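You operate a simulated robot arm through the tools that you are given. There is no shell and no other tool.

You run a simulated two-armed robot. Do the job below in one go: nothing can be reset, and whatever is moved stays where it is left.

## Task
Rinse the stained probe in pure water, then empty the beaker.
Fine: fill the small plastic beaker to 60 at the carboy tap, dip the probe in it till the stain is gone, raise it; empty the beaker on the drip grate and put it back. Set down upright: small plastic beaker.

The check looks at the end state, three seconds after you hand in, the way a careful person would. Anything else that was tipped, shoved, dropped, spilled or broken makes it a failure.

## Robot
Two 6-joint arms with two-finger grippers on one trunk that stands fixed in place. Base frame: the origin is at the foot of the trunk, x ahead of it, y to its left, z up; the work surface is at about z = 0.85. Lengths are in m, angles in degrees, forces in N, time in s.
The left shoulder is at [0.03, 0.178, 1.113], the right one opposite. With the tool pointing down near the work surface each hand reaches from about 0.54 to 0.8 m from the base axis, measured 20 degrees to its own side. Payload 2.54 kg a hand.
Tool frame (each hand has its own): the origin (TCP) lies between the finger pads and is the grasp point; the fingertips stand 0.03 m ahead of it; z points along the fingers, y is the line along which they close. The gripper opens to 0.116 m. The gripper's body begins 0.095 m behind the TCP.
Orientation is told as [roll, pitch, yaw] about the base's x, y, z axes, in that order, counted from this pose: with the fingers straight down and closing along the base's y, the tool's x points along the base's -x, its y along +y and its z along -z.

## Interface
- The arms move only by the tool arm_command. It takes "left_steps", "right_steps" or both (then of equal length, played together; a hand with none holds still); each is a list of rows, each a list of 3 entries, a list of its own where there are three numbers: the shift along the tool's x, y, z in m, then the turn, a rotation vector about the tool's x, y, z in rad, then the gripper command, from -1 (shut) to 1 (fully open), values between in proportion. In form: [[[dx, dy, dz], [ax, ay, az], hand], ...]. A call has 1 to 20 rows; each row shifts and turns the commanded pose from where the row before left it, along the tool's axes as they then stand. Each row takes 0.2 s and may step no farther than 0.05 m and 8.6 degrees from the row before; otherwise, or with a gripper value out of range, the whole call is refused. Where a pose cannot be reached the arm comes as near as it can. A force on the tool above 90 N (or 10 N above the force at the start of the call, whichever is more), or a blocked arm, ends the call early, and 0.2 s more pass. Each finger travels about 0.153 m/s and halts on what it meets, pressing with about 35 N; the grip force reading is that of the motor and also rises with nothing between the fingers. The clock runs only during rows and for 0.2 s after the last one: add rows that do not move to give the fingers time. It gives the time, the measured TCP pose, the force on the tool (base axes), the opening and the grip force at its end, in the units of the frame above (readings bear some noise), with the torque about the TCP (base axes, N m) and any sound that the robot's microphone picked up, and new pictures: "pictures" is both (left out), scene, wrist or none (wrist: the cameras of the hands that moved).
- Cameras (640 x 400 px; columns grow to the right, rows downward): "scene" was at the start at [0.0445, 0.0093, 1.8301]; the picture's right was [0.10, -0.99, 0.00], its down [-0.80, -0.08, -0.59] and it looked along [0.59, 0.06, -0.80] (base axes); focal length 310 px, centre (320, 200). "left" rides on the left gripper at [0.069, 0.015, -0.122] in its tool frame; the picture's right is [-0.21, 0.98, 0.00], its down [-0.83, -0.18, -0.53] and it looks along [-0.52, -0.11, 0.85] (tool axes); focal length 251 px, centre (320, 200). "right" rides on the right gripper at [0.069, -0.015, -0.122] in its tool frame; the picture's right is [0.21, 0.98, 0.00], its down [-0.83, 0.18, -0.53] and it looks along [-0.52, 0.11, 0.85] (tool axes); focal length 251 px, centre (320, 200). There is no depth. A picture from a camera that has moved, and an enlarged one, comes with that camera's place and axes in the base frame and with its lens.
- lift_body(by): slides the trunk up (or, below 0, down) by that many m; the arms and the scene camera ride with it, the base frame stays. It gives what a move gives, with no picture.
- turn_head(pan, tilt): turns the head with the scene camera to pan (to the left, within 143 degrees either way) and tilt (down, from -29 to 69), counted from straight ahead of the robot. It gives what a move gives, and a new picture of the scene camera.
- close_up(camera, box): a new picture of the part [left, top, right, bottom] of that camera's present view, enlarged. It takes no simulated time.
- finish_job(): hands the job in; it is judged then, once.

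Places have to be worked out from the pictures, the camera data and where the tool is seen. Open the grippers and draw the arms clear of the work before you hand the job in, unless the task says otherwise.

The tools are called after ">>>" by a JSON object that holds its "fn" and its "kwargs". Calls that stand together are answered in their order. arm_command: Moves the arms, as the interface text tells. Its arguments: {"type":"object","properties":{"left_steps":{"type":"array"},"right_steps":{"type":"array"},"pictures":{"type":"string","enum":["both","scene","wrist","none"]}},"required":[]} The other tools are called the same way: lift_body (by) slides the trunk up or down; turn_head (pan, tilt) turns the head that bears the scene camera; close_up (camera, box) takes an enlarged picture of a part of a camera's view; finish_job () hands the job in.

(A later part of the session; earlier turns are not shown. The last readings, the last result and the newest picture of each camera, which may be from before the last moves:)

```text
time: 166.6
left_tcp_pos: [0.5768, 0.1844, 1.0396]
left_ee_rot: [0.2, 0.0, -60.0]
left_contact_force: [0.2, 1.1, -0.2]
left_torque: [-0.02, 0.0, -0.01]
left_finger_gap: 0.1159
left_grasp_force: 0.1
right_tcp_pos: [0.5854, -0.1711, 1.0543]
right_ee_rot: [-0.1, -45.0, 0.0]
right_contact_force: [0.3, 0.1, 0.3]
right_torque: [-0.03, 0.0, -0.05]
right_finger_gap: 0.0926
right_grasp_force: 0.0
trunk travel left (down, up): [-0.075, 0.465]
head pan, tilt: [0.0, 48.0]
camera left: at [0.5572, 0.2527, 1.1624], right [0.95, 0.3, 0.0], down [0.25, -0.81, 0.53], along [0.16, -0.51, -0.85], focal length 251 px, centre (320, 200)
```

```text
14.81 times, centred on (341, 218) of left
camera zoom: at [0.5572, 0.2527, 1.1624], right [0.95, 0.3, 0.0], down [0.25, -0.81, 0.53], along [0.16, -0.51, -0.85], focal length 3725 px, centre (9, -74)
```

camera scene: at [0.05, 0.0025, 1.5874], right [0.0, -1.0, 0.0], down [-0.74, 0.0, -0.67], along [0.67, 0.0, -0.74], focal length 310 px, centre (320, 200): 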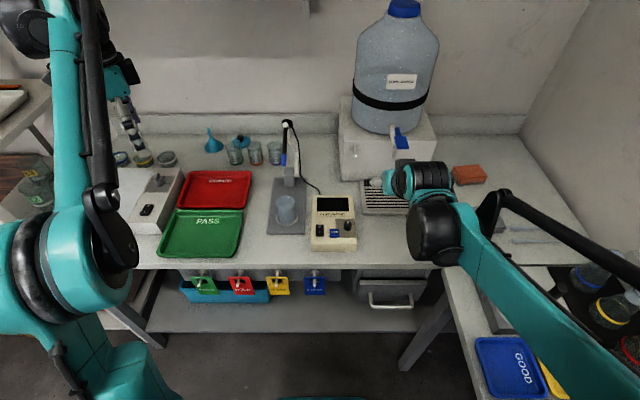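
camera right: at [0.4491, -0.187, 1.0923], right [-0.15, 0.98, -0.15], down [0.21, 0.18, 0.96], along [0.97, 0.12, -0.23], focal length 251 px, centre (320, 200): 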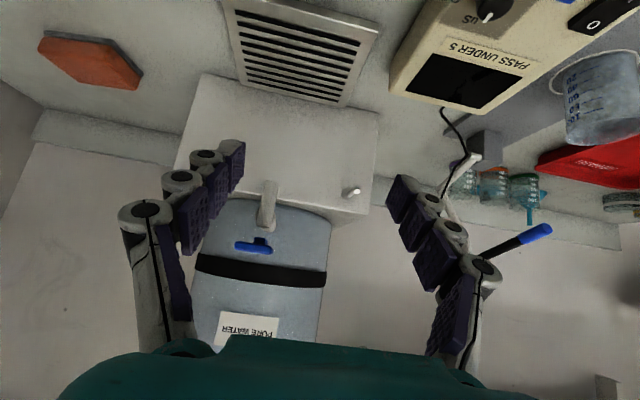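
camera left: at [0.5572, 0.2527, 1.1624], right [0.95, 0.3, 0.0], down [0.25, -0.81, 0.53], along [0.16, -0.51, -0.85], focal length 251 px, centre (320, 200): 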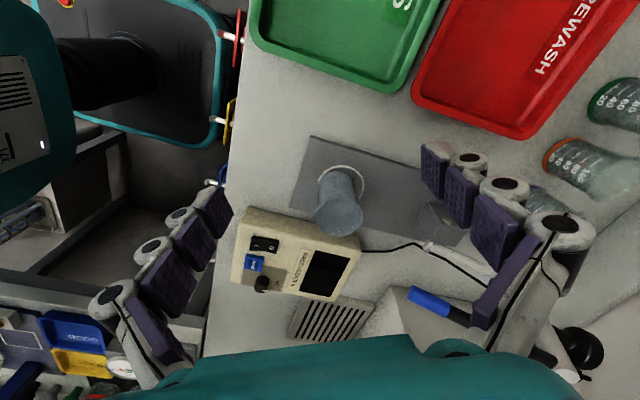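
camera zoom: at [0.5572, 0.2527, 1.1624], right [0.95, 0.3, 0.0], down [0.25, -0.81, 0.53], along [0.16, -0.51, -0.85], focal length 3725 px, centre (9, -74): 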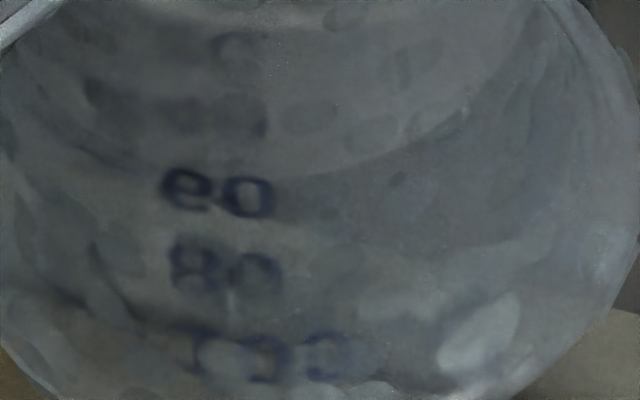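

Label reading: the surface grazes the lower edge of the "60" figures, ≈ 56–58 mL — good. Now the probe: triangulated pivot (0.766, 0.911), tip (0.691, 1.018), knob (0.850, 0.102, 1.046); rotating ~65–70° forward makes the probe vertical at x≈0.637–0.64, inside the beaker. I'll set the left hand to yaw 0, tilt 45° for gripping the knob.

>>> {"fn": "arm_command", "kwargs": {"left_steps": [[[0.0273, 0.0158, -0.0267], [0, 0, 0], 1], [[0.0273, 0.0158, -0.0267], [0, 0, 0], 1], [[0.0273, 0.0158, -0.0267], [0, 0, 0], 1], [[0, 0, 0], [0, 0, -0.1309], 0.4], [[0, 0, 0], [0, 0, -0.1309], 0.4], [[0, 0, 0], [0, 0, -0.1309], 0.4], [[0, 0, 0], [0, 0, -0.1309], 0.4], [[0, 0, 0], [0, 0, -0.1309], 0.4], [[0, 0, 0], [0, 0, -0.1309], 0.4], [[0, 0, 0], [0, 0, -0.1309], 0.4], [[0, 0, 0], [0, 0, -0.1309], 0.4], [[0, 0, 0], [0, -0.1309, 0], 0.4], [[0, 0, 0], [0, -0.1309, 0], 0.4], [[0, 0, 0], [0, -0.1309, 0], 0.4], [[0, 0, 0], [0, -0.1309, 0], 0.4], [[0, 0, 0], [0, -0.1309, 0], 0.4], [[0, 0, 0], [0, -0.1309, 0], 0.4], [[0, 0, 0], [0, 0, 0], 0.4]], "pictures": "none"}}

>>> {"fn": "lift_body", "kwargs": {"by": 0.2}}

>>> {"fn": "arm_command", "kwargs": {"left_steps": [[[0, -0.0223, 0.0333], [0, 0, 0], 0.4], [[0, -0.0223, 0.0333], [0, 0, 0], 0.4], [[0, -0.0223, 0.0333], [0, 0, 0], 0.4], [[0, -0.0223, 0.0333], [0, 0, 0], 0.4], [[0, 0, 0], [0, 0, 0], 0.4]], "pictures": "both"}}

```text
time: 170.4
left_tcp_pos: [0.5775, 0.2796, 1.1187]
left_ee_rot: [-0.1, -45.0, -0.1]
left_contact_force: [-0.9, 0.0, 0.0]
left_torque: [0.0, 0.0, -0.02]
left_finger_gap: 0.0814
left_grasp_force: 0.1
right_tcp_pos: [0.5843, -0.1711, 1.0544]
right_ee_rot: [0.0, -44.8, -0.1]
right_contact_force: [-0.7, 0.2, 0.2]
right_torque: [0.01, -0.01, -0.02]
right_finger_gap: 0.0929
right_grasp_force: 0.0
trunk travel left (down, up): [-0.075, 0.465]
head pan, tilt: [0.0, 48.0]
```

```text
time: 172.6
left_tcp_pos: [0.5777, 0.2786, 1.3198]
left_ee_rot: [0.0, -45.1, 0.0]
left_contact_force: [-0.7, -0.2, -0.4]
left_torque: [0.01, 0.0, 0.01]
left_finger_gap: 0.0815
left_grasp_force: 0.0
right_tcp_pos: [0.5844, -0.1706, 1.2542]
right_ee_rot: [-0.1, -44.9, 0.1]
right_contact_force: [-0.1, 0.0, -0.2]
right_torque: [0.0, 0.0, -0.03]
right_finger_gap: 0.0925
right_grasp_force: 0.1
trunk travel left (down, up): [-0.275, 0.265]
head pan, tilt: [0.0, 48.0]
```

```text
time: 173.8
left_tcp_pos: [0.6709, 0.1899, 1.2265]
left_ee_rot: [0.0, -45.1, -0.2]
left_contact_force: [0.1, -0.1, -0.4]
left_torque: [-0.01, -0.02, 0.0]
left_finger_gap: 0.081
left_grasp_force: 0.0
right_tcp_pos: [0.5825, -0.1716, 1.2561]
right_ee_rot: [0.0, -44.9, 0.0]
right_contact_force: [-0.4, 0.4, 0.4]
right_torque: [-0.03, -0.02, 0.0]
right_finger_gap: 0.0928
right_grasp_force: 0.0
trunk travel left (down, up): [-0.275, 0.265]
head pan, tilt: [0.0, 48.0]
camera scene: at [0.0482, 0.0024, 1.7875], right [0.0, -1.0, 0.0], down [-0.74, 0.0, -0.67], along [0.67, 0.0, -0.74], focal length 310 px, centre (320, 200)
camera left: at [0.5367, 0.2049, 1.2641], right [0.15, 0.98, 0.15], down [0.2, -0.18, 0.96], along [0.97, -0.12, -0.23], focal length 251 px, centre (320, 200)
```

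scene: 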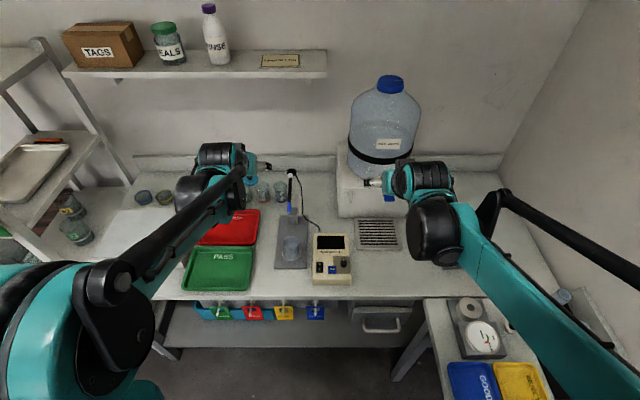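
left: 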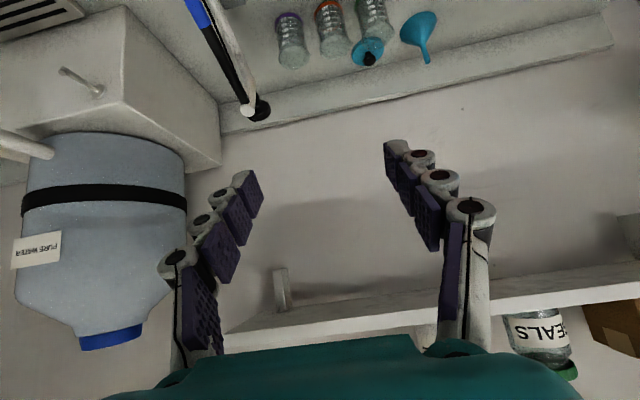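

Continue to the pre-grasp point behind and above the probe arm.

>>> {"fn": "arm_command", "kwargs": {"left_steps": [[[0, -0.0223, 0.0333], [0, 0, 0], 0.4], [[0, -0.0223, 0.0333], [0, 0, 0], 0.4], [[0, -0.0223, 0.0333], [0, 0, 0], 0.4], [[0, -0.0205, 0.0333], [0, 0, 0], 0.4], [[0, 0, 0], [0, 0, 0], 0.4]], "pictures": "both"}}

>>> {"fn": "close_up", "kwargs": {"camera": "left", "box": [200, 20, 420, 220]}}

>>> {"fn": "close_up", "kwargs": {"camera": "scene", "box": [240, 130, 340, 260]}}

```text
time: 175.0
left_tcp_pos: [0.7662, 0.102, 1.132]
left_ee_rot: [-0.1, -45.1, -0.1]
left_contact_force: [-0.2, 0.2, 0.1]
left_torque: [-0.02, -0.02, -0.03]
left_finger_gap: 0.081
left_grasp_force: 0.0
right_tcp_pos: [0.583, -0.1712, 1.2553]
right_ee_rot: [0.1, -44.9, 0.0]
right_contact_force: [-1.1, 0.5, -0.4]
right_torque: [-0.05, -0.02, -0.01]
right_finger_gap: 0.0928
right_grasp_force: 0.1
trunk travel left (down, up): [-0.275, 0.265]
head pan, tilt: [0.0, 48.0]
camera scene: at [0.0485, 0.0025, 1.7875], right [0.0, -1.0, 0.0], down [-0.74, 0.0, -0.67], along [0.67, 0.0, -0.74], focal length 310 px, centre (320, 200)
camera left: at [0.6316, 0.1176, 1.1696], right [0.15, 0.98, 0.15], down [0.2, -0.18, 0.96], along [0.97, -0.12, -0.23], focal length 251 px, centre (320, 200)
```

scene: 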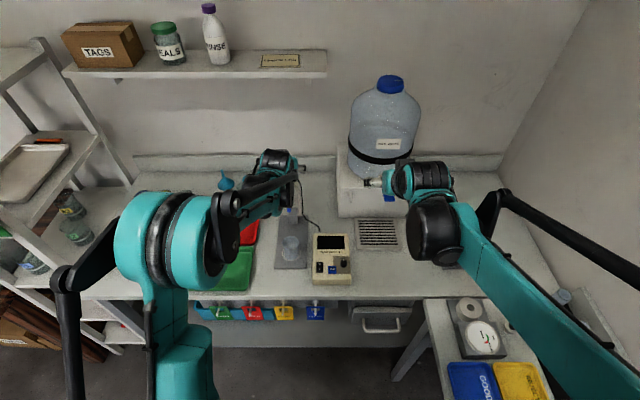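
left: 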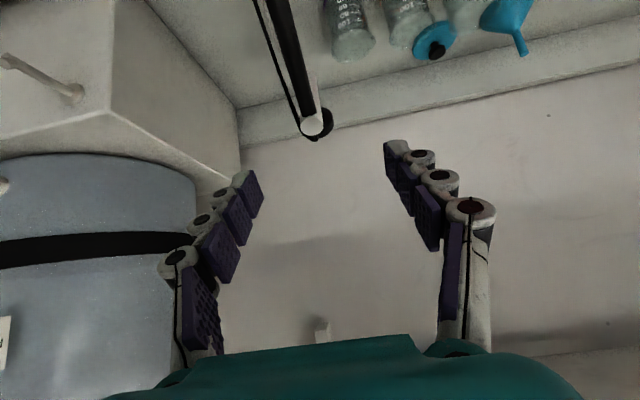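

```text
2.00 times, centred on (310, 120) of left
camera zoom: at [0.6316, 0.1176, 1.1696], right [0.15, 0.98, 0.15], down [0.2, -0.18, 0.96], along [0.97, -0.12, -0.23], focal length 503 px, centre (340, 360)
```

zoom: 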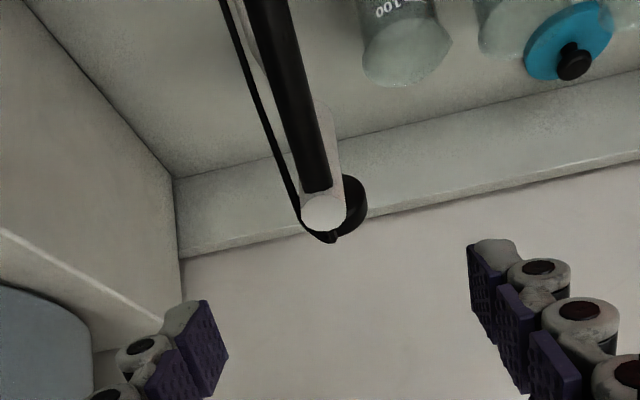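

```text
3.08 times, centred on (290, 195) of scene
camera zoom: at [0.0485, 0.0025, 1.7875], right [0.0, -1.0, 0.0], down [-0.74, 0.0, -0.67], along [0.67, 0.0, -0.74], focal length 954 px, centre (412, 215)
```

zoom: 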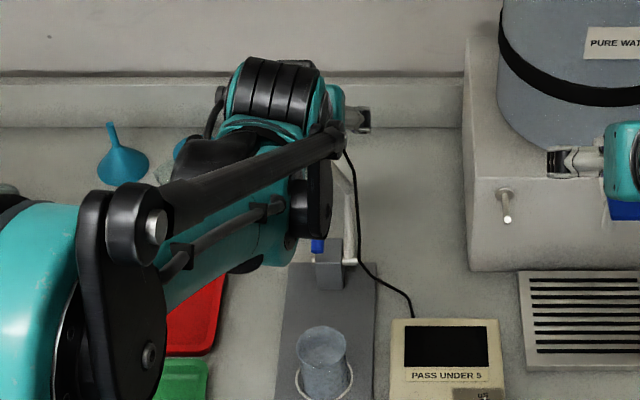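

Arm end is centred between the fingers; knob ≈ (0.850, 0.104, 1.043). Advance 0.12 along the tool so the fingers straddle the knob.

>>> {"fn": "arm_command", "kwargs": {"left_steps": [[[0.001, 0.0007, 0.0405], [0, 0, 0], 0.4], [[0.001, 0.0007, 0.0405], [0, 0, 0], 0.4], [[0.001, 0.0007, 0.0385], [0, 0, 0], 0.4], [[0, 0, 0], [0, 0, 0], 0.4]], "pictures": "both"}}

>>> {"fn": "close_up", "kwargs": {"camera": "left", "box": [200, 60, 440, 280]}}

>>> {"fn": "close_up", "kwargs": {"camera": "right", "box": [0, 0, 640, 400]}}

```text
time: 176.0
left_tcp_pos: [0.8486, 0.1048, 1.0456]
left_ee_rot: [-0.1, -45.1, -0.1]
left_contact_force: [0.1, 0.1, 0.8]
left_torque: [-0.04, 0.02, -0.03]
left_finger_gap: 0.081
left_grasp_force: 0.0
right_tcp_pos: [0.5831, -0.1713, 1.2559]
right_ee_rot: [-0.1, -44.9, 0.0]
right_contact_force: [-0.3, 0.2, 0.4]
right_torque: [0.02, 0.01, 0.01]
right_finger_gap: 0.0928
right_grasp_force: 0.1
trunk travel left (down, up): [-0.275, 0.265]
head pan, tilt: [0.0, 48.0]
camera scene: at [0.0485, 0.0018, 1.7875], right [0.0, -1.0, 0.0], down [-0.74, 0.0, -0.67], along [0.67, 0.0, -0.74], focal length 310 px, centre (320, 200)
camera left: at [0.7137, 0.1193, 1.0833], right [0.15, 0.98, 0.15], down [0.2, -0.18, 0.96], along [0.97, -0.12, -0.23], focal length 251 px, centre (320, 200)
```

scene: 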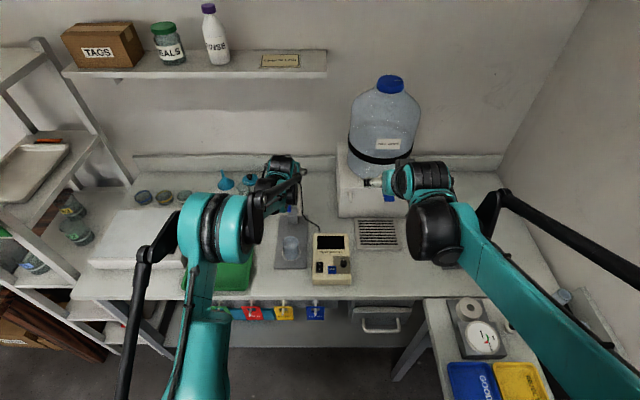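
left: 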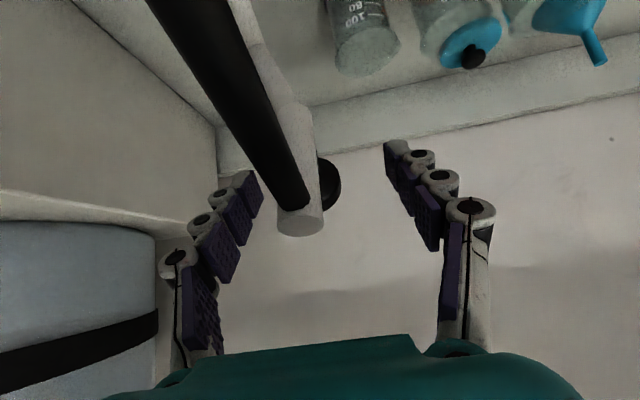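

```text
1.82 times, centred on (320, 170) of left
camera zoom: at [0.7137, 0.1193, 1.0833], right [0.15, 0.98, 0.15], down [0.2, -0.18, 0.96], along [0.97, -0.12, -0.23], focal length 457 px, centre (320, 254)
```

zoom: 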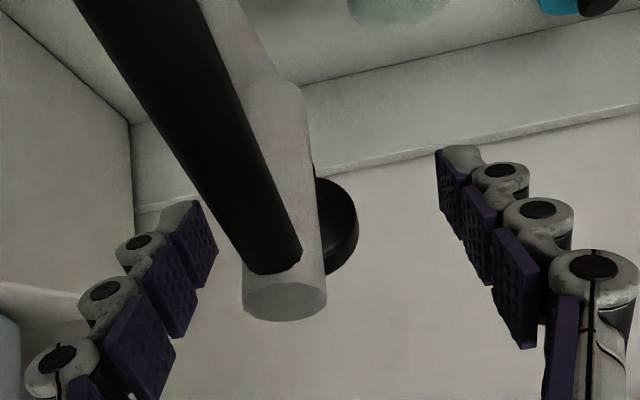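

```text
1.00 times, centred on (320, 200) of right (not enlarged: the box is as wide or as high as the picture)
camera zoom: at [0.4481, -0.1872, 1.2926], right [-0.15, 0.98, -0.15], down [0.21, 0.18, 0.96], along [0.97, 0.12, -0.23], focal length 251 px, centre (320, 200)
```

zoom: 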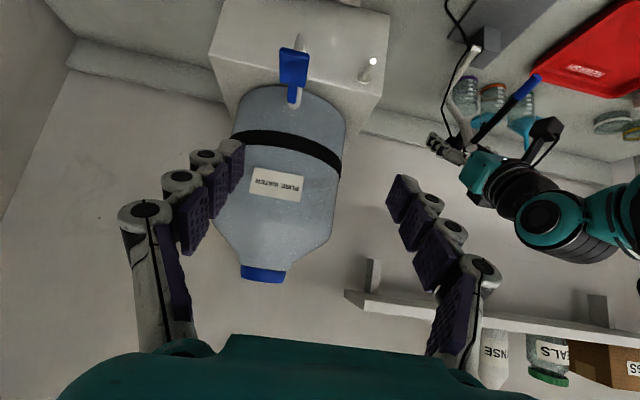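

Knob centre is ≈ (0.85, 0.100, 1.041), between the fingers. Shift 4 mm and close on it.

>>> {"fn": "arm_command", "kwargs": {"left_steps": [[[0.002, -0.0045, 0.002], [0, 0, 0], 0.4], [[0, 0, 0], [0, 0, 0], 0.0], [[0, 0, 0], [0, 0, 0], -0.3], [[0, 0, 0], [0, 0, 0], -0.6], [[0, 0, 0], [0, 0, 0], -0.6]], "pictures": "wrist"}}

>>> {"fn": "close_up", "kwargs": {"camera": "left", "box": [200, 60, 440, 280]}}

```text
time: 177.2
left_tcp_pos: [0.8496, 0.0993, 1.0421]
left_ee_rot: [0.0, -45.0, 0.0]
left_contact_force: [-0.8, -1.3, -0.2]
left_torque: [0.0, 0.05, -0.05]
left_finger_gap: 0.0312
left_grasp_force: 45.3
right_tcp_pos: [0.5856, -0.1719, 1.2557]
right_ee_rot: [0.0, -44.9, 0.0]
right_contact_force: [0.1, 0.1, -0.7]
right_torque: [-0.01, 0.01, 0.0]
right_finger_gap: 0.0929
right_grasp_force: 0.0
trunk travel left (down, up): [-0.275, 0.265]
head pan, tilt: [0.0, 48.0]
camera left: at [0.7144, 0.1146, 1.0797], right [0.15, 0.98, 0.15], down [0.21, -0.18, 0.96], along [0.97, -0.12, -0.23], focal length 251 px, centre (320, 200)
```

left: 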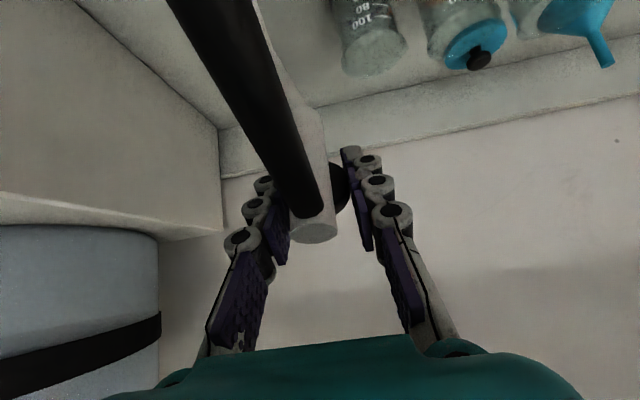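

```text
1.82 times, centred on (320, 170) of left
camera zoom: at [0.7144, 0.1146, 1.0797], right [0.15, 0.98, 0.15], down [0.21, -0.18, 0.96], along [0.97, -0.12, -0.23], focal length 457 px, centre (320, 254)
```

zoom: 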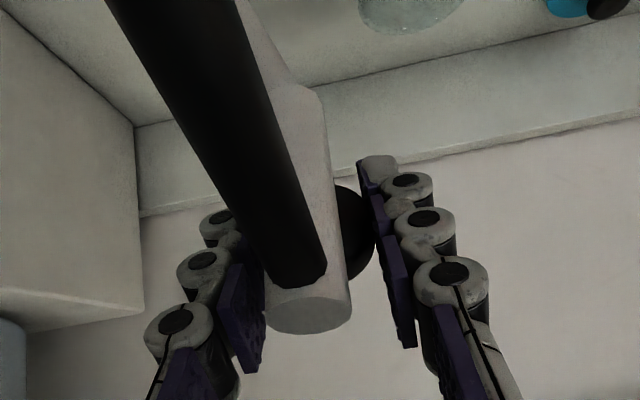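

Knob gripped (gap 31 mm). I'll swing it 5° along its arc first to feel the force.

>>> {"fn": "arm_command", "kwargs": {"left_steps": [[[0.0017, 0, -0.0066], [0, 0, 0], -0.6], [[0.0018, 0, -0.0065], [0, 0, 0], -0.6], [[0, 0, 0], [0, 0, 0], -0.6]], "pictures": "wrist"}}

```text
time: 178.0
left_tcp_pos: [0.8371, 0.0992, 1.0486]
left_ee_rot: [0.1, -45.1, -0.1]
left_contact_force: [3.8, -1.2, -5.1]
left_torque: [0.01, -0.81, 0.02]
left_finger_gap: 0.031
left_grasp_force: 44.5
right_tcp_pos: [0.5845, -0.1706, 1.2542]
right_ee_rot: [0.0, -44.9, 0.0]
right_contact_force: [-0.4, 0.7, 0.9]
right_torque: [0.0, 0.03, 0.0]
right_finger_gap: 0.093
right_grasp_force: 0.1
trunk travel left (down, up): [-0.275, 0.265]
head pan, tilt: [0.0, 48.0]
camera left: at [0.7033, 0.1146, 1.0863], right [0.15, 0.98, 0.15], down [0.21, -0.18, 0.96], along [0.97, -0.12, -0.23], focal length 251 px, centre (320, 200)
```

left: 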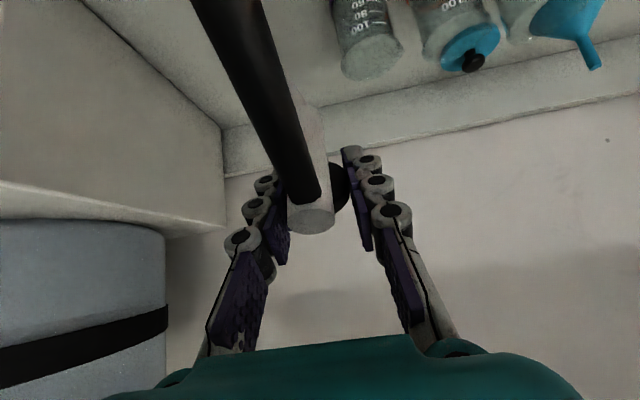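

The arm follows smoothly (≈6 N). Continue along the arc to 30°.

>>> {"fn": "arm_command", "kwargs": {"left_steps": [[[0.0046, 0, -0.0127], [0, 0, 0], -0.6], [[0.0057, 0, -0.0124], [0, 0, 0], -0.6], [[0.0068, 0, -0.0117], [0, 0, 0], -0.6], [[0.0077, 0, -0.0111], [0, 0, 0], -0.6], [[0.0088, 0, -0.0103], [0, 0, 0], -0.6], [[0, 0, 0], [0, 0, 0], -0.6]], "pictures": "both"}}

>>> {"fn": "close_up", "kwargs": {"camera": "right", "box": [380, 0, 640, 200]}}

```text
time: 179.4
left_tcp_pos: [0.7723, 0.0989, 1.065]
left_ee_rot: [0.0, -44.9, 0.0]
left_contact_force: [4.9, -4.2, -8.5]
left_torque: [-0.07, -0.81, 0.01]
left_finger_gap: 0.0308
left_grasp_force: 44.9
right_tcp_pos: [0.5853, -0.1715, 1.2533]
right_ee_rot: [0.0, -44.7, -0.1]
right_contact_force: [-0.2, 0.3, 0.5]
right_torque: [-0.03, -0.03, 0.03]
right_finger_gap: 0.0929
right_grasp_force: 0.1
trunk travel left (down, up): [-0.275, 0.265]
head pan, tilt: [0.0, 48.0]
camera scene: at [0.0519, 0.0011, 1.7873], right [0.0, -1.0, 0.0], down [-0.74, 0.0, -0.67], along [0.67, 0.0, -0.74], focal length 310 px, centre (320, 200)
camera left: at [0.6379, 0.1147, 1.1033], right [0.15, 0.98, 0.15], down [0.21, -0.18, 0.96], along [0.97, -0.12, -0.23], focal length 251 px, centre (320, 200)
```

scene: 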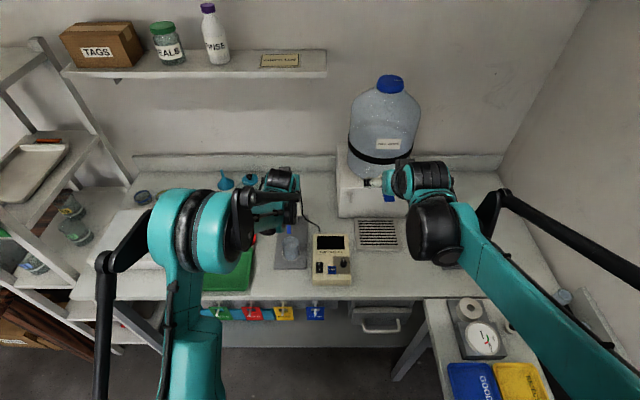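
left: 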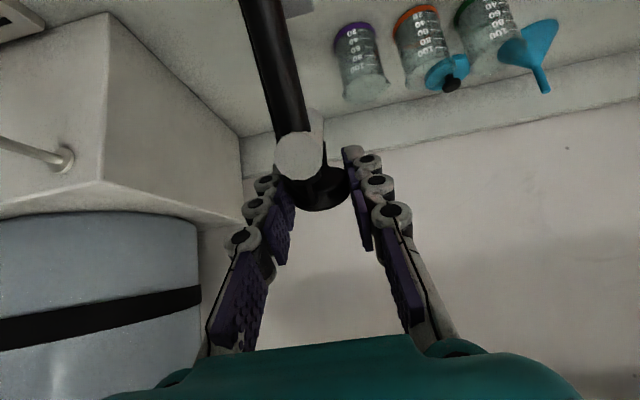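

```text
2.00 times, centred on (510, 100) of right
camera zoom: at [0.4506, -0.1876, 1.2916], right [-0.15, 0.98, -0.15], down [0.21, 0.18, 0.96], along [0.97, 0.12, -0.23], focal length 503 px, centre (-60, 400)
```

zoom: 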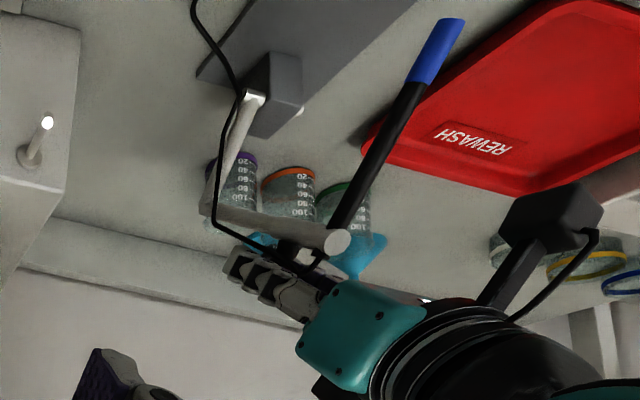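

Following the arc well. The tip should now be ~3 cm above the rim; continue to 45° and check alignment over the beaker.

>>> {"fn": "arm_command", "kwargs": {"left_steps": [[[0.0095, 0, -0.0097], [0, 0, 0], -0.6], [[0.0104, 0, -0.0087], [0, 0, 0], -0.6], [[0, 0, 0], [0, 0, 0], -0.6]], "pictures": "none"}}

>>> {"fn": "close_up", "kwargs": {"camera": "right", "box": [380, 0, 640, 200]}}

>>> {"fn": "close_up", "kwargs": {"camera": "scene", "box": [250, 170, 350, 290]}}

>>> {"fn": "close_up", "kwargs": {"camera": "left", "box": [160, 0, 480, 200]}}

```text
time: 180.2
left_tcp_pos: [0.7451, 0.0992, 1.0636]
left_ee_rot: [0.2, -44.9, -0.2]
left_contact_force: [9.5, -6.5, -13.8]
left_torque: [-0.04, -1.02, 0.02]
left_finger_gap: 0.0312
left_grasp_force: 44.9
right_tcp_pos: [0.5877, -0.1723, 1.2534]
right_ee_rot: [0.0, -44.7, 0.1]
right_contact_force: [-0.2, -0.5, -0.2]
right_torque: [0.04, 0.01, 0.04]
right_finger_gap: 0.093
right_grasp_force: 0.2
trunk travel left (down, up): [-0.275, 0.265]
head pan, tilt: [0.0, 48.0]
```

```text
2.00 times, centred on (510, 100) of right
camera zoom: at [0.4517, -0.1877, 1.2911], right [-0.15, 0.98, -0.15], down [0.21, 0.18, 0.96], along [0.97, 0.12, -0.23], focal length 503 px, centre (-60, 400)
```

zoom: 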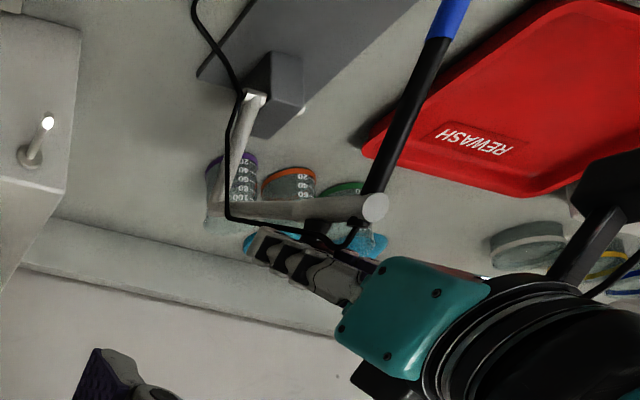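

```text
3.33 times, centred on (300, 230) of scene
camera zoom: at [0.0535, 0.001, 1.7872], right [0.0, -1.0, 0.0], down [-0.74, 0.0, -0.67], along [0.67, 0.0, -0.74], focal length 1033 px, centre (387, 100)
```

zoom: 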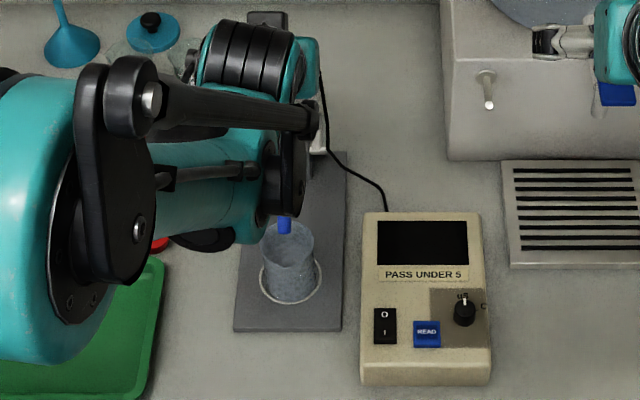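

```text
2.00 times, centred on (320, 100) of left
camera zoom: at [0.612, 0.1146, 1.1021], right [0.15, 0.98, 0.15], down [0.21, -0.18, 0.96], along [0.97, -0.12, -0.23], focal length 503 px, centre (320, 400)
```

zoom: 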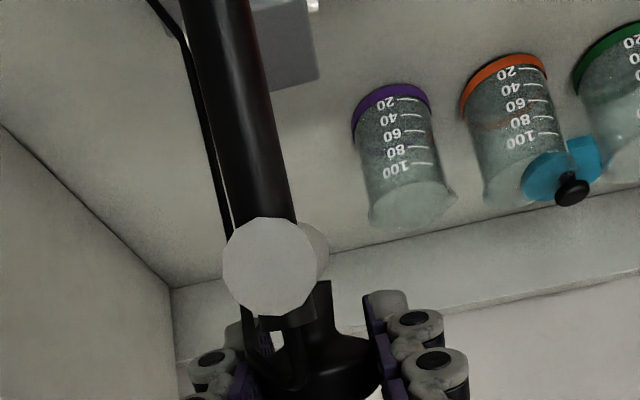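

Tip is right over the mouth. Radial force ≈15 N suggests my radius is ~1.5 mm too large; I correct and go on to 50°.

>>> {"fn": "arm_command", "kwargs": {"left_steps": [[[0.0122, 0, -0.0066], [0, 0, 0], -0.6], [[0.0117, 0, -0.0068], [0, 0, 0], -0.6], [[0, 0, 0], [0, 0, 0], -0.6]], "pictures": "none"}}

>>> {"fn": "close_up", "kwargs": {"camera": "scene", "box": [265, 200, 325, 270]}}

>>> {"fn": "close_up", "kwargs": {"camera": "right", "box": [380, 0, 640, 200]}}

```text
time: 181.0
left_tcp_pos: [0.7205, 0.1005, 1.0569]
left_ee_rot: [0.1, -45.0, -0.1]
left_contact_force: [9.6, -4.3, -5.9]
left_torque: [0.01, -1.19, 0.0]
left_finger_gap: 0.031
left_grasp_force: 45.4
right_tcp_pos: [0.5851, -0.1724, 1.254]
right_ee_rot: [-0.1, -44.7, 0.0]
right_contact_force: [-0.1, 0.2, 0.3]
right_torque: [0.0, -0.01, -0.02]
right_finger_gap: 0.0927
right_grasp_force: 0.1
trunk travel left (down, up): [-0.275, 0.265]
head pan, tilt: [0.0, 48.0]
```

```text
5.71 times, centred on (295, 235) of scene
camera zoom: at [0.0523, 0.0011, 1.7873], right [0.0, -1.0, 0.0], down [-0.74, 0.0, -0.67], along [0.67, 0.0, -0.74], focal length 1771 px, centre (463, 0)
```

zoom: 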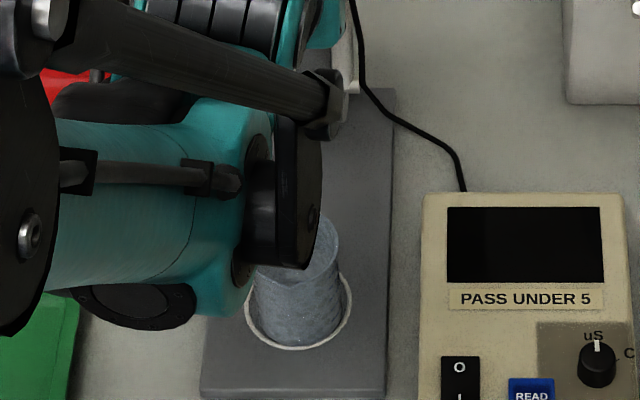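

```text
2.00 times, centred on (510, 100) of right
camera zoom: at [0.4509, -0.1877, 1.2915], right [-0.15, 0.98, -0.15], down [0.21, 0.18, 0.96], along [0.97, 0.12, -0.23], focal length 503 px, centre (-60, 400)
```

zoom: 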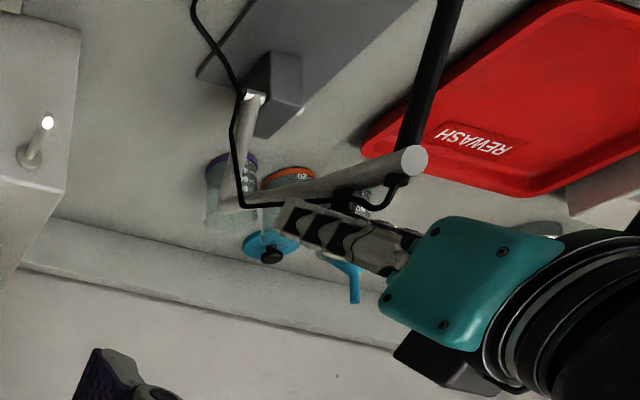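

I'll lower and yaw the right hand so its camera watches the beaker and probe from the right side.

>>> {"fn": "arm_command", "kwargs": {"right_steps": [[[0.0283, 0, 0.0283], [0, 0, 0], 0.6], [[0.0283, 0, 0.0283], [0, 0, 0], 0.6], [[0.0283, 0, 0.0283], [0, 0, 0], 0.6], [[0, 0, 0], [-0.0823, 0, -0.0823], 0.6], [[0, 0, 0], [-0.0823, 0, -0.0823], 0.6], [[0, 0, 0], [-0.0823, 0, -0.0823], 0.6], [[0, 0, 0], [-0.0823, 0, -0.0823], 0.6], [[0, 0, 0], [-0.0823, 0, -0.0823], 0.6], [[0, 0, 0], [-0.0823, 0, -0.0823], 0.6], [[0, 0, 0], [0, 0, 0], 0.6]], "left_steps": [[[0, 0, 0], [0, 0, 0], -0.6], [[0, 0, 0], [0, 0, 0], -0.6], [[0, 0, 0], [0, 0, 0], -0.6], [[0, 0, 0], [0, 0, 0], -0.6], [[0, 0, 0], [0, 0, 0], -0.6], [[0, 0, 0], [0, 0, 0], -0.6], [[0, 0, 0], [0, 0, 0], -0.6], [[0, 0, 0], [0, 0, 0], -0.6], [[0, 0, 0], [0, 0, 0], -0.6], [[0, 0, 0], [0, 0, 0], -0.6]], "pictures": "wrist"}}

```text
time: 183.2
left_tcp_pos: [0.7193, 0.1003, 1.0587]
left_ee_rot: [0.1, -45.0, -0.1]
left_contact_force: [1.3, -3.8, -10.0]
left_torque: [0.0, 0.16, -0.02]
left_finger_gap: 0.0311
left_grasp_force: 44.7
right_tcp_pos: [0.5843, -0.171, 1.1343]
right_ee_rot: [0.3, -45.0, 40.0]
right_contact_force: [-0.1, -0.5, 0.4]
right_torque: [0.01, -0.01, 0.03]
right_finger_gap: 0.0927
right_grasp_force: 0.0
trunk travel left (down, up): [-0.275, 0.265]
head pan, tilt: [0.0, 48.0]
camera right: at [0.4916, -0.2706, 1.1713], right [-0.75, 0.65, -0.15], down [0.04, 0.27, 0.96], along [0.66, 0.71, -0.23], focal length 251 px, centre (320, 200)
camera left: at [0.5852, 0.1146, 1.0951], right [0.15, 0.98, 0.15], down [0.21, -0.18, 0.96], along [0.97, -0.12, -0.23], focal length 251 px, centre (320, 200)
```

right: 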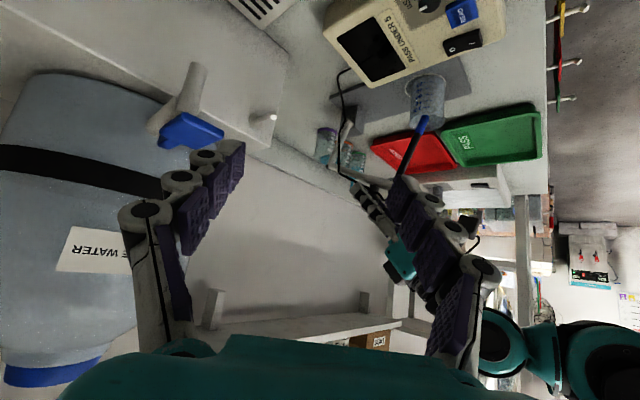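
left: 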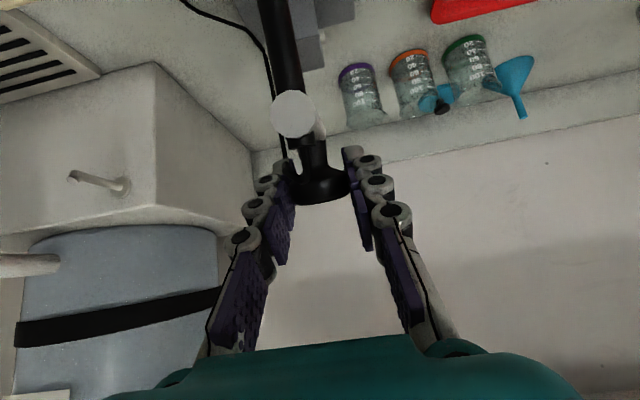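

>>> {"fn": "close_up", "kwargs": {"camera": "right", "box": [330, 50, 500, 220]}}

```text
2.35 times, centred on (415, 135) of right
camera zoom: at [0.4916, -0.2706, 1.1713], right [-0.75, 0.65, -0.15], down [0.04, 0.27, 0.96], along [0.66, 0.71, -0.23], focal length 592 px, centre (96, 353)
```

zoom: 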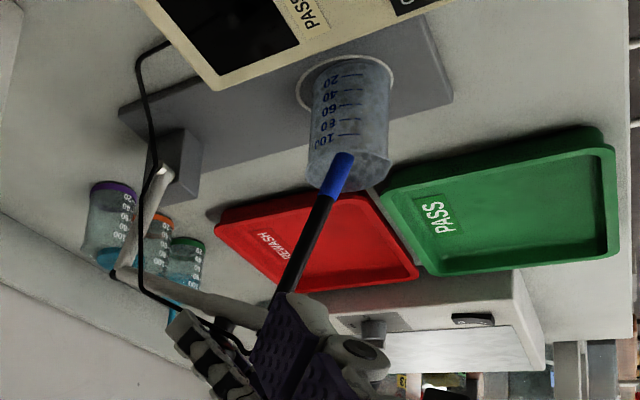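

The tip is entering the mouth, well centred. Continue to 60°.

>>> {"fn": "arm_command", "kwargs": {"left_steps": [[[0.0065, 0, -0.0026], [0, 0, 0], -0.6], [[0.0065, 0, -0.0025], [0, 0, 0], -0.6], [[0.0064, 0, -0.0023], [0, 0, 0], -0.6], [[0.0064, 0, -0.0023], [0, 0, 0], -0.6], [[0, 0, 0], [0, 0, 0], -0.6]], "pictures": "none"}}

>>> {"fn": "close_up", "kwargs": {"camera": "right", "box": [330, 50, 500, 220]}}

```text
time: 184.4
left_tcp_pos: [0.6942, 0.0998, 1.0456]
left_ee_rot: [0.2, -45.0, 0.0]
left_contact_force: [11.4, -5.6, -4.4]
left_torque: [-0.01, -1.16, 0.0]
left_finger_gap: 0.031
left_grasp_force: 45.2
right_tcp_pos: [0.5866, -0.1717, 1.1329]
right_ee_rot: [0.2, -45.0, 40.0]
right_contact_force: [-0.2, 0.0, -1.3]
right_torque: [0.01, 0.01, -0.01]
right_finger_gap: 0.0929
right_grasp_force: 0.1
trunk travel left (down, up): [-0.275, 0.265]
head pan, tilt: [0.0, 48.0]
```

```text
2.35 times, centred on (415, 135) of right
camera zoom: at [0.4919, -0.2707, 1.1712], right [-0.75, 0.65, -0.15], down [0.04, 0.27, 0.96], along [0.67, 0.71, -0.23], focal length 592 px, centre (96, 353)
```

zoom: 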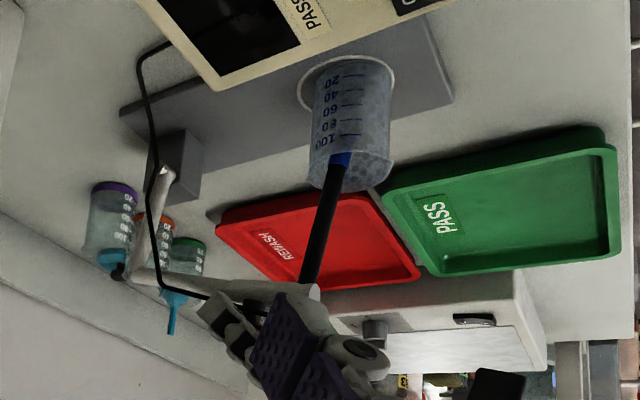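

Blue tip is mostly inside now. Continue to ~67° in small steps, watching the force.

>>> {"fn": "arm_command", "kwargs": {"left_steps": [[[0.0065, 0, -0.0018], [0, 0, 0], -0.6], [[0.0065, 0, -0.0017], [0, 0, 0], -0.6], [[0.0055, 0, -0.001], [0, 0, 0], -0.6], [[0, 0, 0], [0, 0, 0], -0.6]], "pictures": "none"}}

>>> {"fn": "close_up", "kwargs": {"camera": "right", "box": [380, 60, 460, 150]}}

>>> {"fn": "close_up", "kwargs": {"camera": "right", "box": [330, 50, 500, 220]}}

```text
time: 185.4
left_tcp_pos: [0.6789, 0.0996, 1.0361]
left_ee_rot: [0.0, -45.0, 0.0]
left_contact_force: [12.3, -4.7, -6.2]
left_torque: [-0.08, -1.19, -0.03]
left_finger_gap: 0.0308
left_grasp_force: 45.2
right_tcp_pos: [0.5852, -0.1731, 1.1336]
right_ee_rot: [0.2, -44.9, 39.9]
right_contact_force: [-0.6, 0.4, 0.2]
right_torque: [-0.04, -0.02, 0.0]
right_finger_gap: 0.0928
right_grasp_force: 0.0
trunk travel left (down, up): [-0.275, 0.265]
head pan, tilt: [0.0, 48.0]
```

```text
4.44 times, centred on (420, 105) of right
camera zoom: at [0.4922, -0.2707, 1.171], right [-0.75, 0.65, -0.15], down [0.05, 0.27, 0.96], along [0.67, 0.71, -0.23], focal length 1118 px, centre (-124, 622)
```

zoom: 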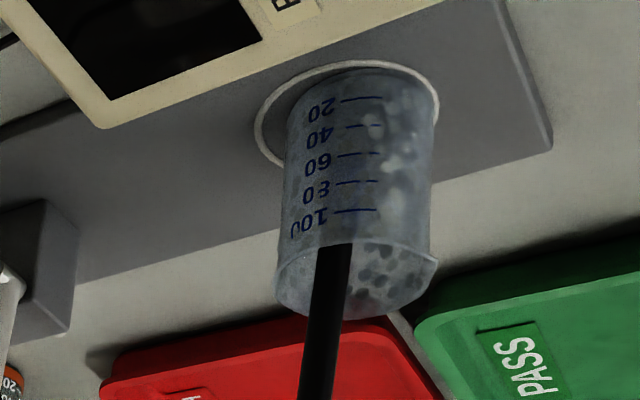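

```text
2.35 times, centred on (415, 135) of right
camera zoom: at [0.4922, -0.2707, 1.171], right [-0.75, 0.65, -0.15], down [0.05, 0.27, 0.96], along [0.67, 0.71, -0.23], focal length 592 px, centre (96, 353)
```

zoom: 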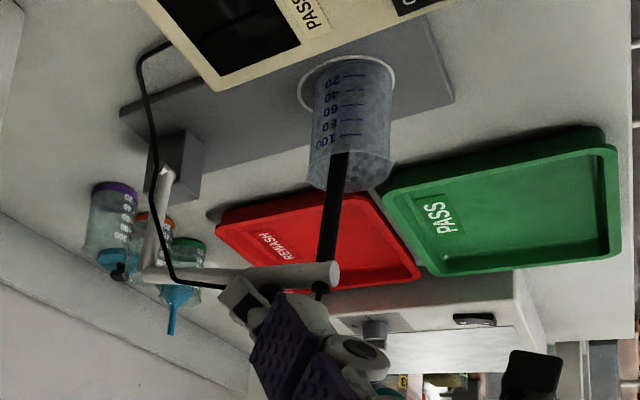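

The blue end is under the rim; I estimate the tip at z≈0.883 with the floor at ≈0.862. Lower another ~4.5° gently.

>>> {"fn": "arm_command", "kwargs": {"left_steps": [[[0.0041, 0, -0.0006], [0, 0, 0], -0.6], [[0.0041, 0, -0.0006], [0, 0, 0], -0.6], [[0.0041, 0, -0.0005], [0, 0, 0], -0.6], [[0, 0, 0], [0, 0, 0], -0.6]], "pictures": "none"}}

>>> {"fn": "close_up", "kwargs": {"camera": "right", "box": [330, 50, 500, 220]}}

```text
time: 186.4
left_tcp_pos: [0.669, 0.1003, 1.028]
left_ee_rot: [0.0, -44.9, -0.1]
left_contact_force: [16.3, -6.0, -2.5]
left_torque: [-0.07, -0.73, 0.0]
left_finger_gap: 0.0307
left_grasp_force: 45.0
right_tcp_pos: [0.5856, -0.171, 1.1334]
right_ee_rot: [0.3, -44.9, 39.9]
right_contact_force: [-0.4, -0.3, -0.5]
right_torque: [0.01, 0.0, -0.01]
right_finger_gap: 0.0931
right_grasp_force: 0.0
trunk travel left (down, up): [-0.275, 0.265]
head pan, tilt: [0.0, 48.0]
```

```text
2.35 times, centred on (415, 135) of right
camera zoom: at [0.4924, -0.2708, 1.171], right [-0.75, 0.65, -0.15], down [0.05, 0.27, 0.96], along [0.67, 0.71, -0.23], focal length 592 px, centre (96, 353)
```

zoom: 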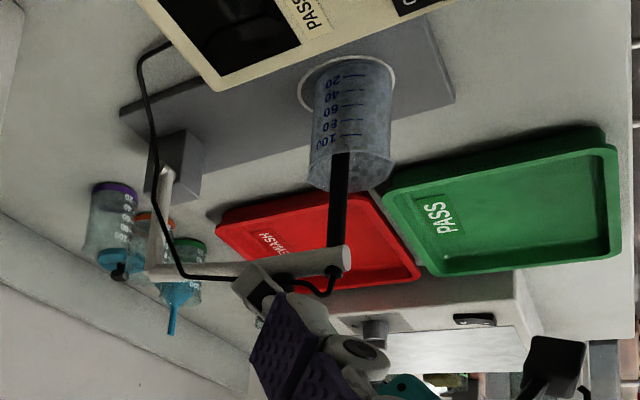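

Resistance rises a bit and the rod is now vertical — this is the bottom of its travel. I'll hold here for 3 seconds to rinse.

>>> {"fn": "arm_command", "kwargs": {"left_steps": [[[0, 0, 0], [0, 0, 0], -0.6], [[0, 0, 0], [0, 0, 0], -0.6], [[0, 0, 0], [0, 0, 0], -0.6], [[0, 0, 0], [0, 0, 0], -0.6], [[0, 0, 0], [0, 0, 0], -0.6], [[0, 0, 0], [0, 0, 0], -0.6], [[0, 0, 0], [0, 0, 0], -0.6], [[0, 0, 0], [0, 0, 0], -0.6], [[0, 0, 0], [0, 0, 0], -0.6], [[0, 0, 0], [0, 0, 0], -0.6], [[0, 0, 0], [0, 0, 0], -0.6], [[0, 0, 0], [0, 0, 0], -0.6], [[0, 0, 0], [0, 0, 0], -0.6], [[0, 0, 0], [0, 0, 0], -0.6], [[0, 0, 0], [0, 0, 0], -0.6]], "pictures": "none"}}

>>> {"fn": "close_up", "kwargs": {"camera": "right", "box": [390, 65, 450, 145]}}

>>> {"fn": "close_up", "kwargs": {"camera": "scene", "box": [250, 170, 350, 290]}}

```text
time: 189.6
left_tcp_pos: [0.6693, 0.1001, 1.0278]
left_ee_rot: [0.1, -45.0, 0.0]
left_contact_force: [13.5, -7.2, -4.9]
left_torque: [-0.02, 0.06, -0.04]
left_finger_gap: 0.0305
left_grasp_force: 45.2
right_tcp_pos: [0.5861, -0.1725, 1.1333]
right_ee_rot: [0.3, -44.8, 40.0]
right_contact_force: [0.1, 0.4, -0.7]
right_torque: [0.02, 0.0, -0.01]
right_finger_gap: 0.093
right_grasp_force: 0.1
trunk travel left (down, up): [-0.275, 0.265]
head pan, tilt: [0.0, 48.0]
```

```text
5.00 times, centred on (420, 105) of right
camera zoom: at [0.4924, -0.2709, 1.1709], right [-0.75, 0.65, -0.15], down [0.05, 0.27, 0.96], along [0.66, 0.71, -0.23], focal length 1257 px, centre (-180, 675)
```

zoom: 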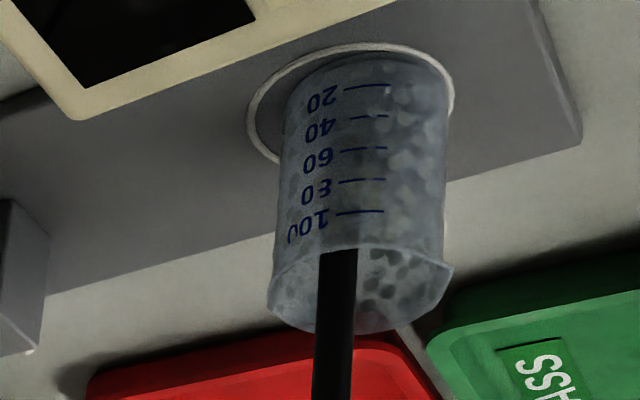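

```text
3.33 times, centred on (300, 230) of scene
camera zoom: at [0.0531, 0.0007, 1.7873], right [0.0, -1.0, 0.0], down [-0.74, 0.0, -0.67], along [0.67, 0.0, -0.74], focal length 1033 px, centre (387, 100)
```

zoom: 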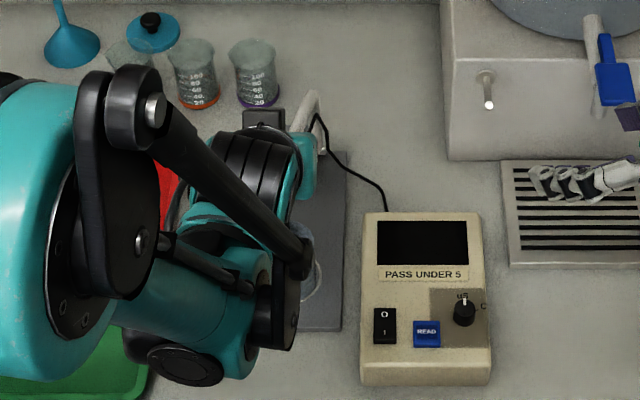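

Hold another 3 s for a thorough rinse.

>>> {"fn": "arm_command", "kwargs": {"left_steps": [[[0, 0, 0], [0, 0, 0], -0.6], [[0, 0, 0], [0, 0, 0], -0.6], [[0, 0, 0], [0, 0, 0], -0.6], [[0, 0, 0], [0, 0, 0], -0.6], [[0, 0, 0], [0, 0, 0], -0.6], [[0, 0, 0], [0, 0, 0], -0.6], [[0, 0, 0], [0, 0, 0], -0.6], [[0, 0, 0], [0, 0, 0], -0.6], [[0, 0, 0], [0, 0, 0], -0.6], [[0, 0, 0], [0, 0, 0], -0.6], [[0, 0, 0], [0, 0, 0], -0.6], [[0, 0, 0], [0, 0, 0], -0.6], [[0, 0, 0], [0, 0, 0], -0.6], [[0, 0, 0], [0, 0, 0], -0.6], [[0, 0, 0], [0, 0, 0], -0.6]], "pictures": "none"}}

>>> {"fn": "arm_command", "kwargs": {"left_steps": [[[-0.0041, 0, 0.0006], [0, 0, 0], -0.6], [[-0.0041, 0, 0.0006], [0, 0, 0], -0.6], [[-0.0041, 0, 0.0005], [0, 0, 0], -0.6], [[-0.0055, 0, 0.001], [0, 0, 0], -0.6], [[-0.0065, 0, 0.0017], [0, 0, 0], -0.6], [[-0.0065, 0, 0.0018], [0, 0, 0], -0.6], [[-0.0064, 0, 0.0023], [0, 0, 0], -0.6], [[-0.0064, 0, 0.0023], [0, 0, 0], -0.6], [[-0.0065, 0, 0.0025], [0, 0, 0], -0.6], [[-0.0065, 0, 0.0026], [0, 0, 0], -0.6], [[0, 0, 0], [0, 0, 0], -0.6]], "pictures": "none"}}

>>> {"fn": "close_up", "kwargs": {"camera": "right", "box": [330, 50, 500, 220]}}

```text
time: 192.8
left_tcp_pos: [0.6688, 0.1007, 1.0283]
left_ee_rot: [0.1, -45.0, 0.0]
left_contact_force: [12.9, -7.0, -7.0]
left_torque: [-0.01, 0.04, -0.02]
left_finger_gap: 0.0307
left_grasp_force: 44.9
right_tcp_pos: [0.5856, -0.1722, 1.134]
right_ee_rot: [0.2, -44.9, 39.9]
right_contact_force: [1.1, 0.1, -0.2]
right_torque: [0.0, 0.03, -0.01]
right_finger_gap: 0.0929
right_grasp_force: 0.1
trunk travel left (down, up): [-0.275, 0.265]
head pan, tilt: [0.0, 48.0]
```

```text
time: 195.2
left_tcp_pos: [0.7184, 0.1011, 1.058]
left_ee_rot: [0.1, -44.9, -0.1]
left_contact_force: [-4.8, -7.1, -9.0]
left_torque: [-0.06, 1.1, 0.08]
left_finger_gap: 0.0312
left_grasp_force: 44.9
right_tcp_pos: [0.5839, -0.1723, 1.1336]
right_ee_rot: [0.2, -44.9, 40.0]
right_contact_force: [-0.2, -0.1, 0.3]
right_torque: [-0.02, 0.0, 0.01]
right_finger_gap: 0.093
right_grasp_force: 0.0
trunk travel left (down, up): [-0.275, 0.265]
head pan, tilt: [0.0, 48.0]
```

```text
2.35 times, centred on (415, 135) of right
camera zoom: at [0.4907, -0.2709, 1.1716], right [-0.75, 0.65, -0.15], down [0.04, 0.27, 0.96], along [0.67, 0.71, -0.23], focal length 592 px, centre (96, 353)
```

zoom: 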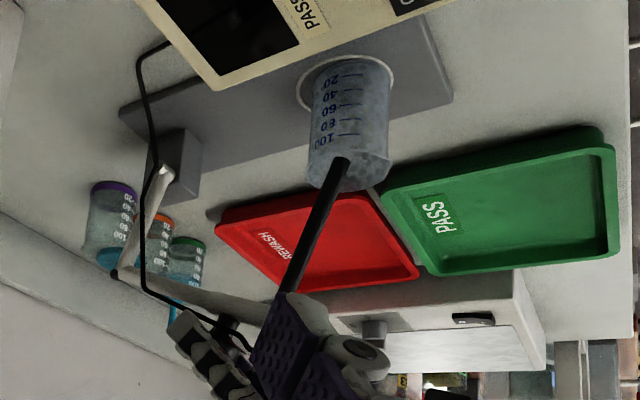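

The stain is gone — the tip now comes out plain black where it was blue before. Raise the arm back along the same arc to its original rest.

>>> {"fn": "arm_command", "kwargs": {"left_steps": [[[-0.0117, 0, 0.0068], [0, 0, 0], -0.6], [[-0.0111, 0, 0.0077], [0, 0, 0], -0.6], [[-0.0104, 0, 0.0087], [0, 0, 0], -0.6], [[-0.0095, 0, 0.0097], [0, 0, 0], -0.6], [[-0.0088, 0, 0.0103], [0, 0, 0], -0.6], [[0, 0, 0], [0, 0, 0], -0.6]], "pictures": "none"}}

>>> {"fn": "arm_command", "kwargs": {"left_steps": [[[-0.0077, 0, 0.0111], [0, 0, 0], -0.6], [[-0.0068, 0, 0.0117], [0, 0, 0], -0.6], [[-0.0057, 0, 0.0124], [0, 0, 0], -0.6], [[-0.0052, 0, 0.0121], [0, 0, 0], -0.6], [[-0.002, 0, 0.006], [0, 0, 0], -0.6], [[0, 0, 0], [0, 0, 0], -0.6]], "pictures": "wrist"}}

>>> {"fn": "close_up", "kwargs": {"camera": "right", "box": [280, 50, 500, 270]}}

```text
time: 196.6
left_tcp_pos: [0.7853, 0.1002, 1.0639]
left_ee_rot: [0.1, -45.1, -0.1]
left_contact_force: [-1.9, -3.7, -2.6]
left_torque: [-0.01, 0.25, 0.05]
left_finger_gap: 0.0318
left_grasp_force: 45.3
right_tcp_pos: [0.5839, -0.1718, 1.1341]
right_ee_rot: [0.3, -44.9, 40.0]
right_contact_force: [-0.3, 0.1, 0.1]
right_torque: [0.03, 0.01, -0.02]
right_finger_gap: 0.0928
right_grasp_force: 0.0
trunk travel left (down, up): [-0.275, 0.265]
head pan, tilt: [0.0, 48.0]
```

```text
time: 198.0
left_tcp_pos: [0.8424, 0.1004, 1.0468]
left_ee_rot: [0.2, -45.3, -0.1]
left_contact_force: [2.7, -3.1, 13.1]
left_torque: [0.0, 0.64, 0.05]
left_finger_gap: 0.0309
left_grasp_force: 45.1
right_tcp_pos: [0.583, -0.1711, 1.1345]
right_ee_rot: [0.1, -44.9, 40.0]
right_contact_force: [-0.2, -1.0, 0.3]
right_torque: [-0.02, -0.01, -0.01]
right_finger_gap: 0.0928
right_grasp_force: 0.1
trunk travel left (down, up): [-0.275, 0.265]
head pan, tilt: [0.0, 48.0]
camera left: at [0.708, 0.1146, 1.084], right [0.15, 0.98, 0.15], down [0.2, -0.18, 0.96], along [0.97, -0.12, -0.23], focal length 251 px, centre (320, 200)
```

left: 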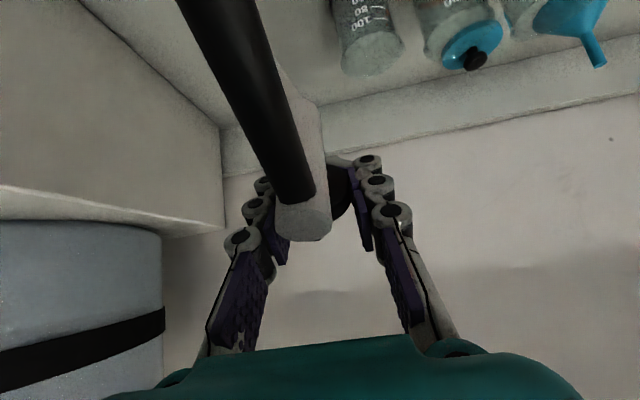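

```text
1.82 times, centred on (390, 160) of right
camera zoom: at [0.4895, -0.2706, 1.1724], right [-0.75, 0.65, -0.15], down [0.04, 0.27, 0.96], along [0.67, 0.71, -0.23], focal length 457 px, centre (193, 273)
```

zoom: 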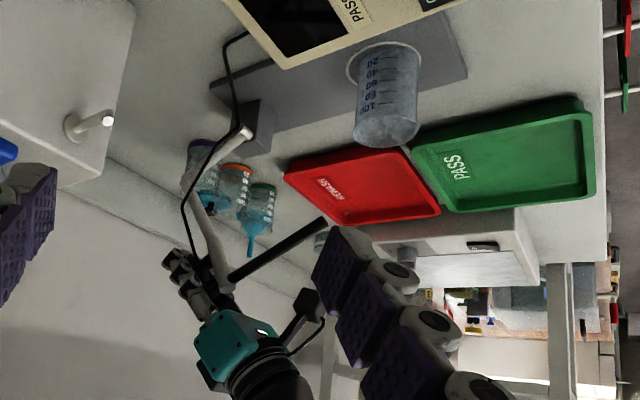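

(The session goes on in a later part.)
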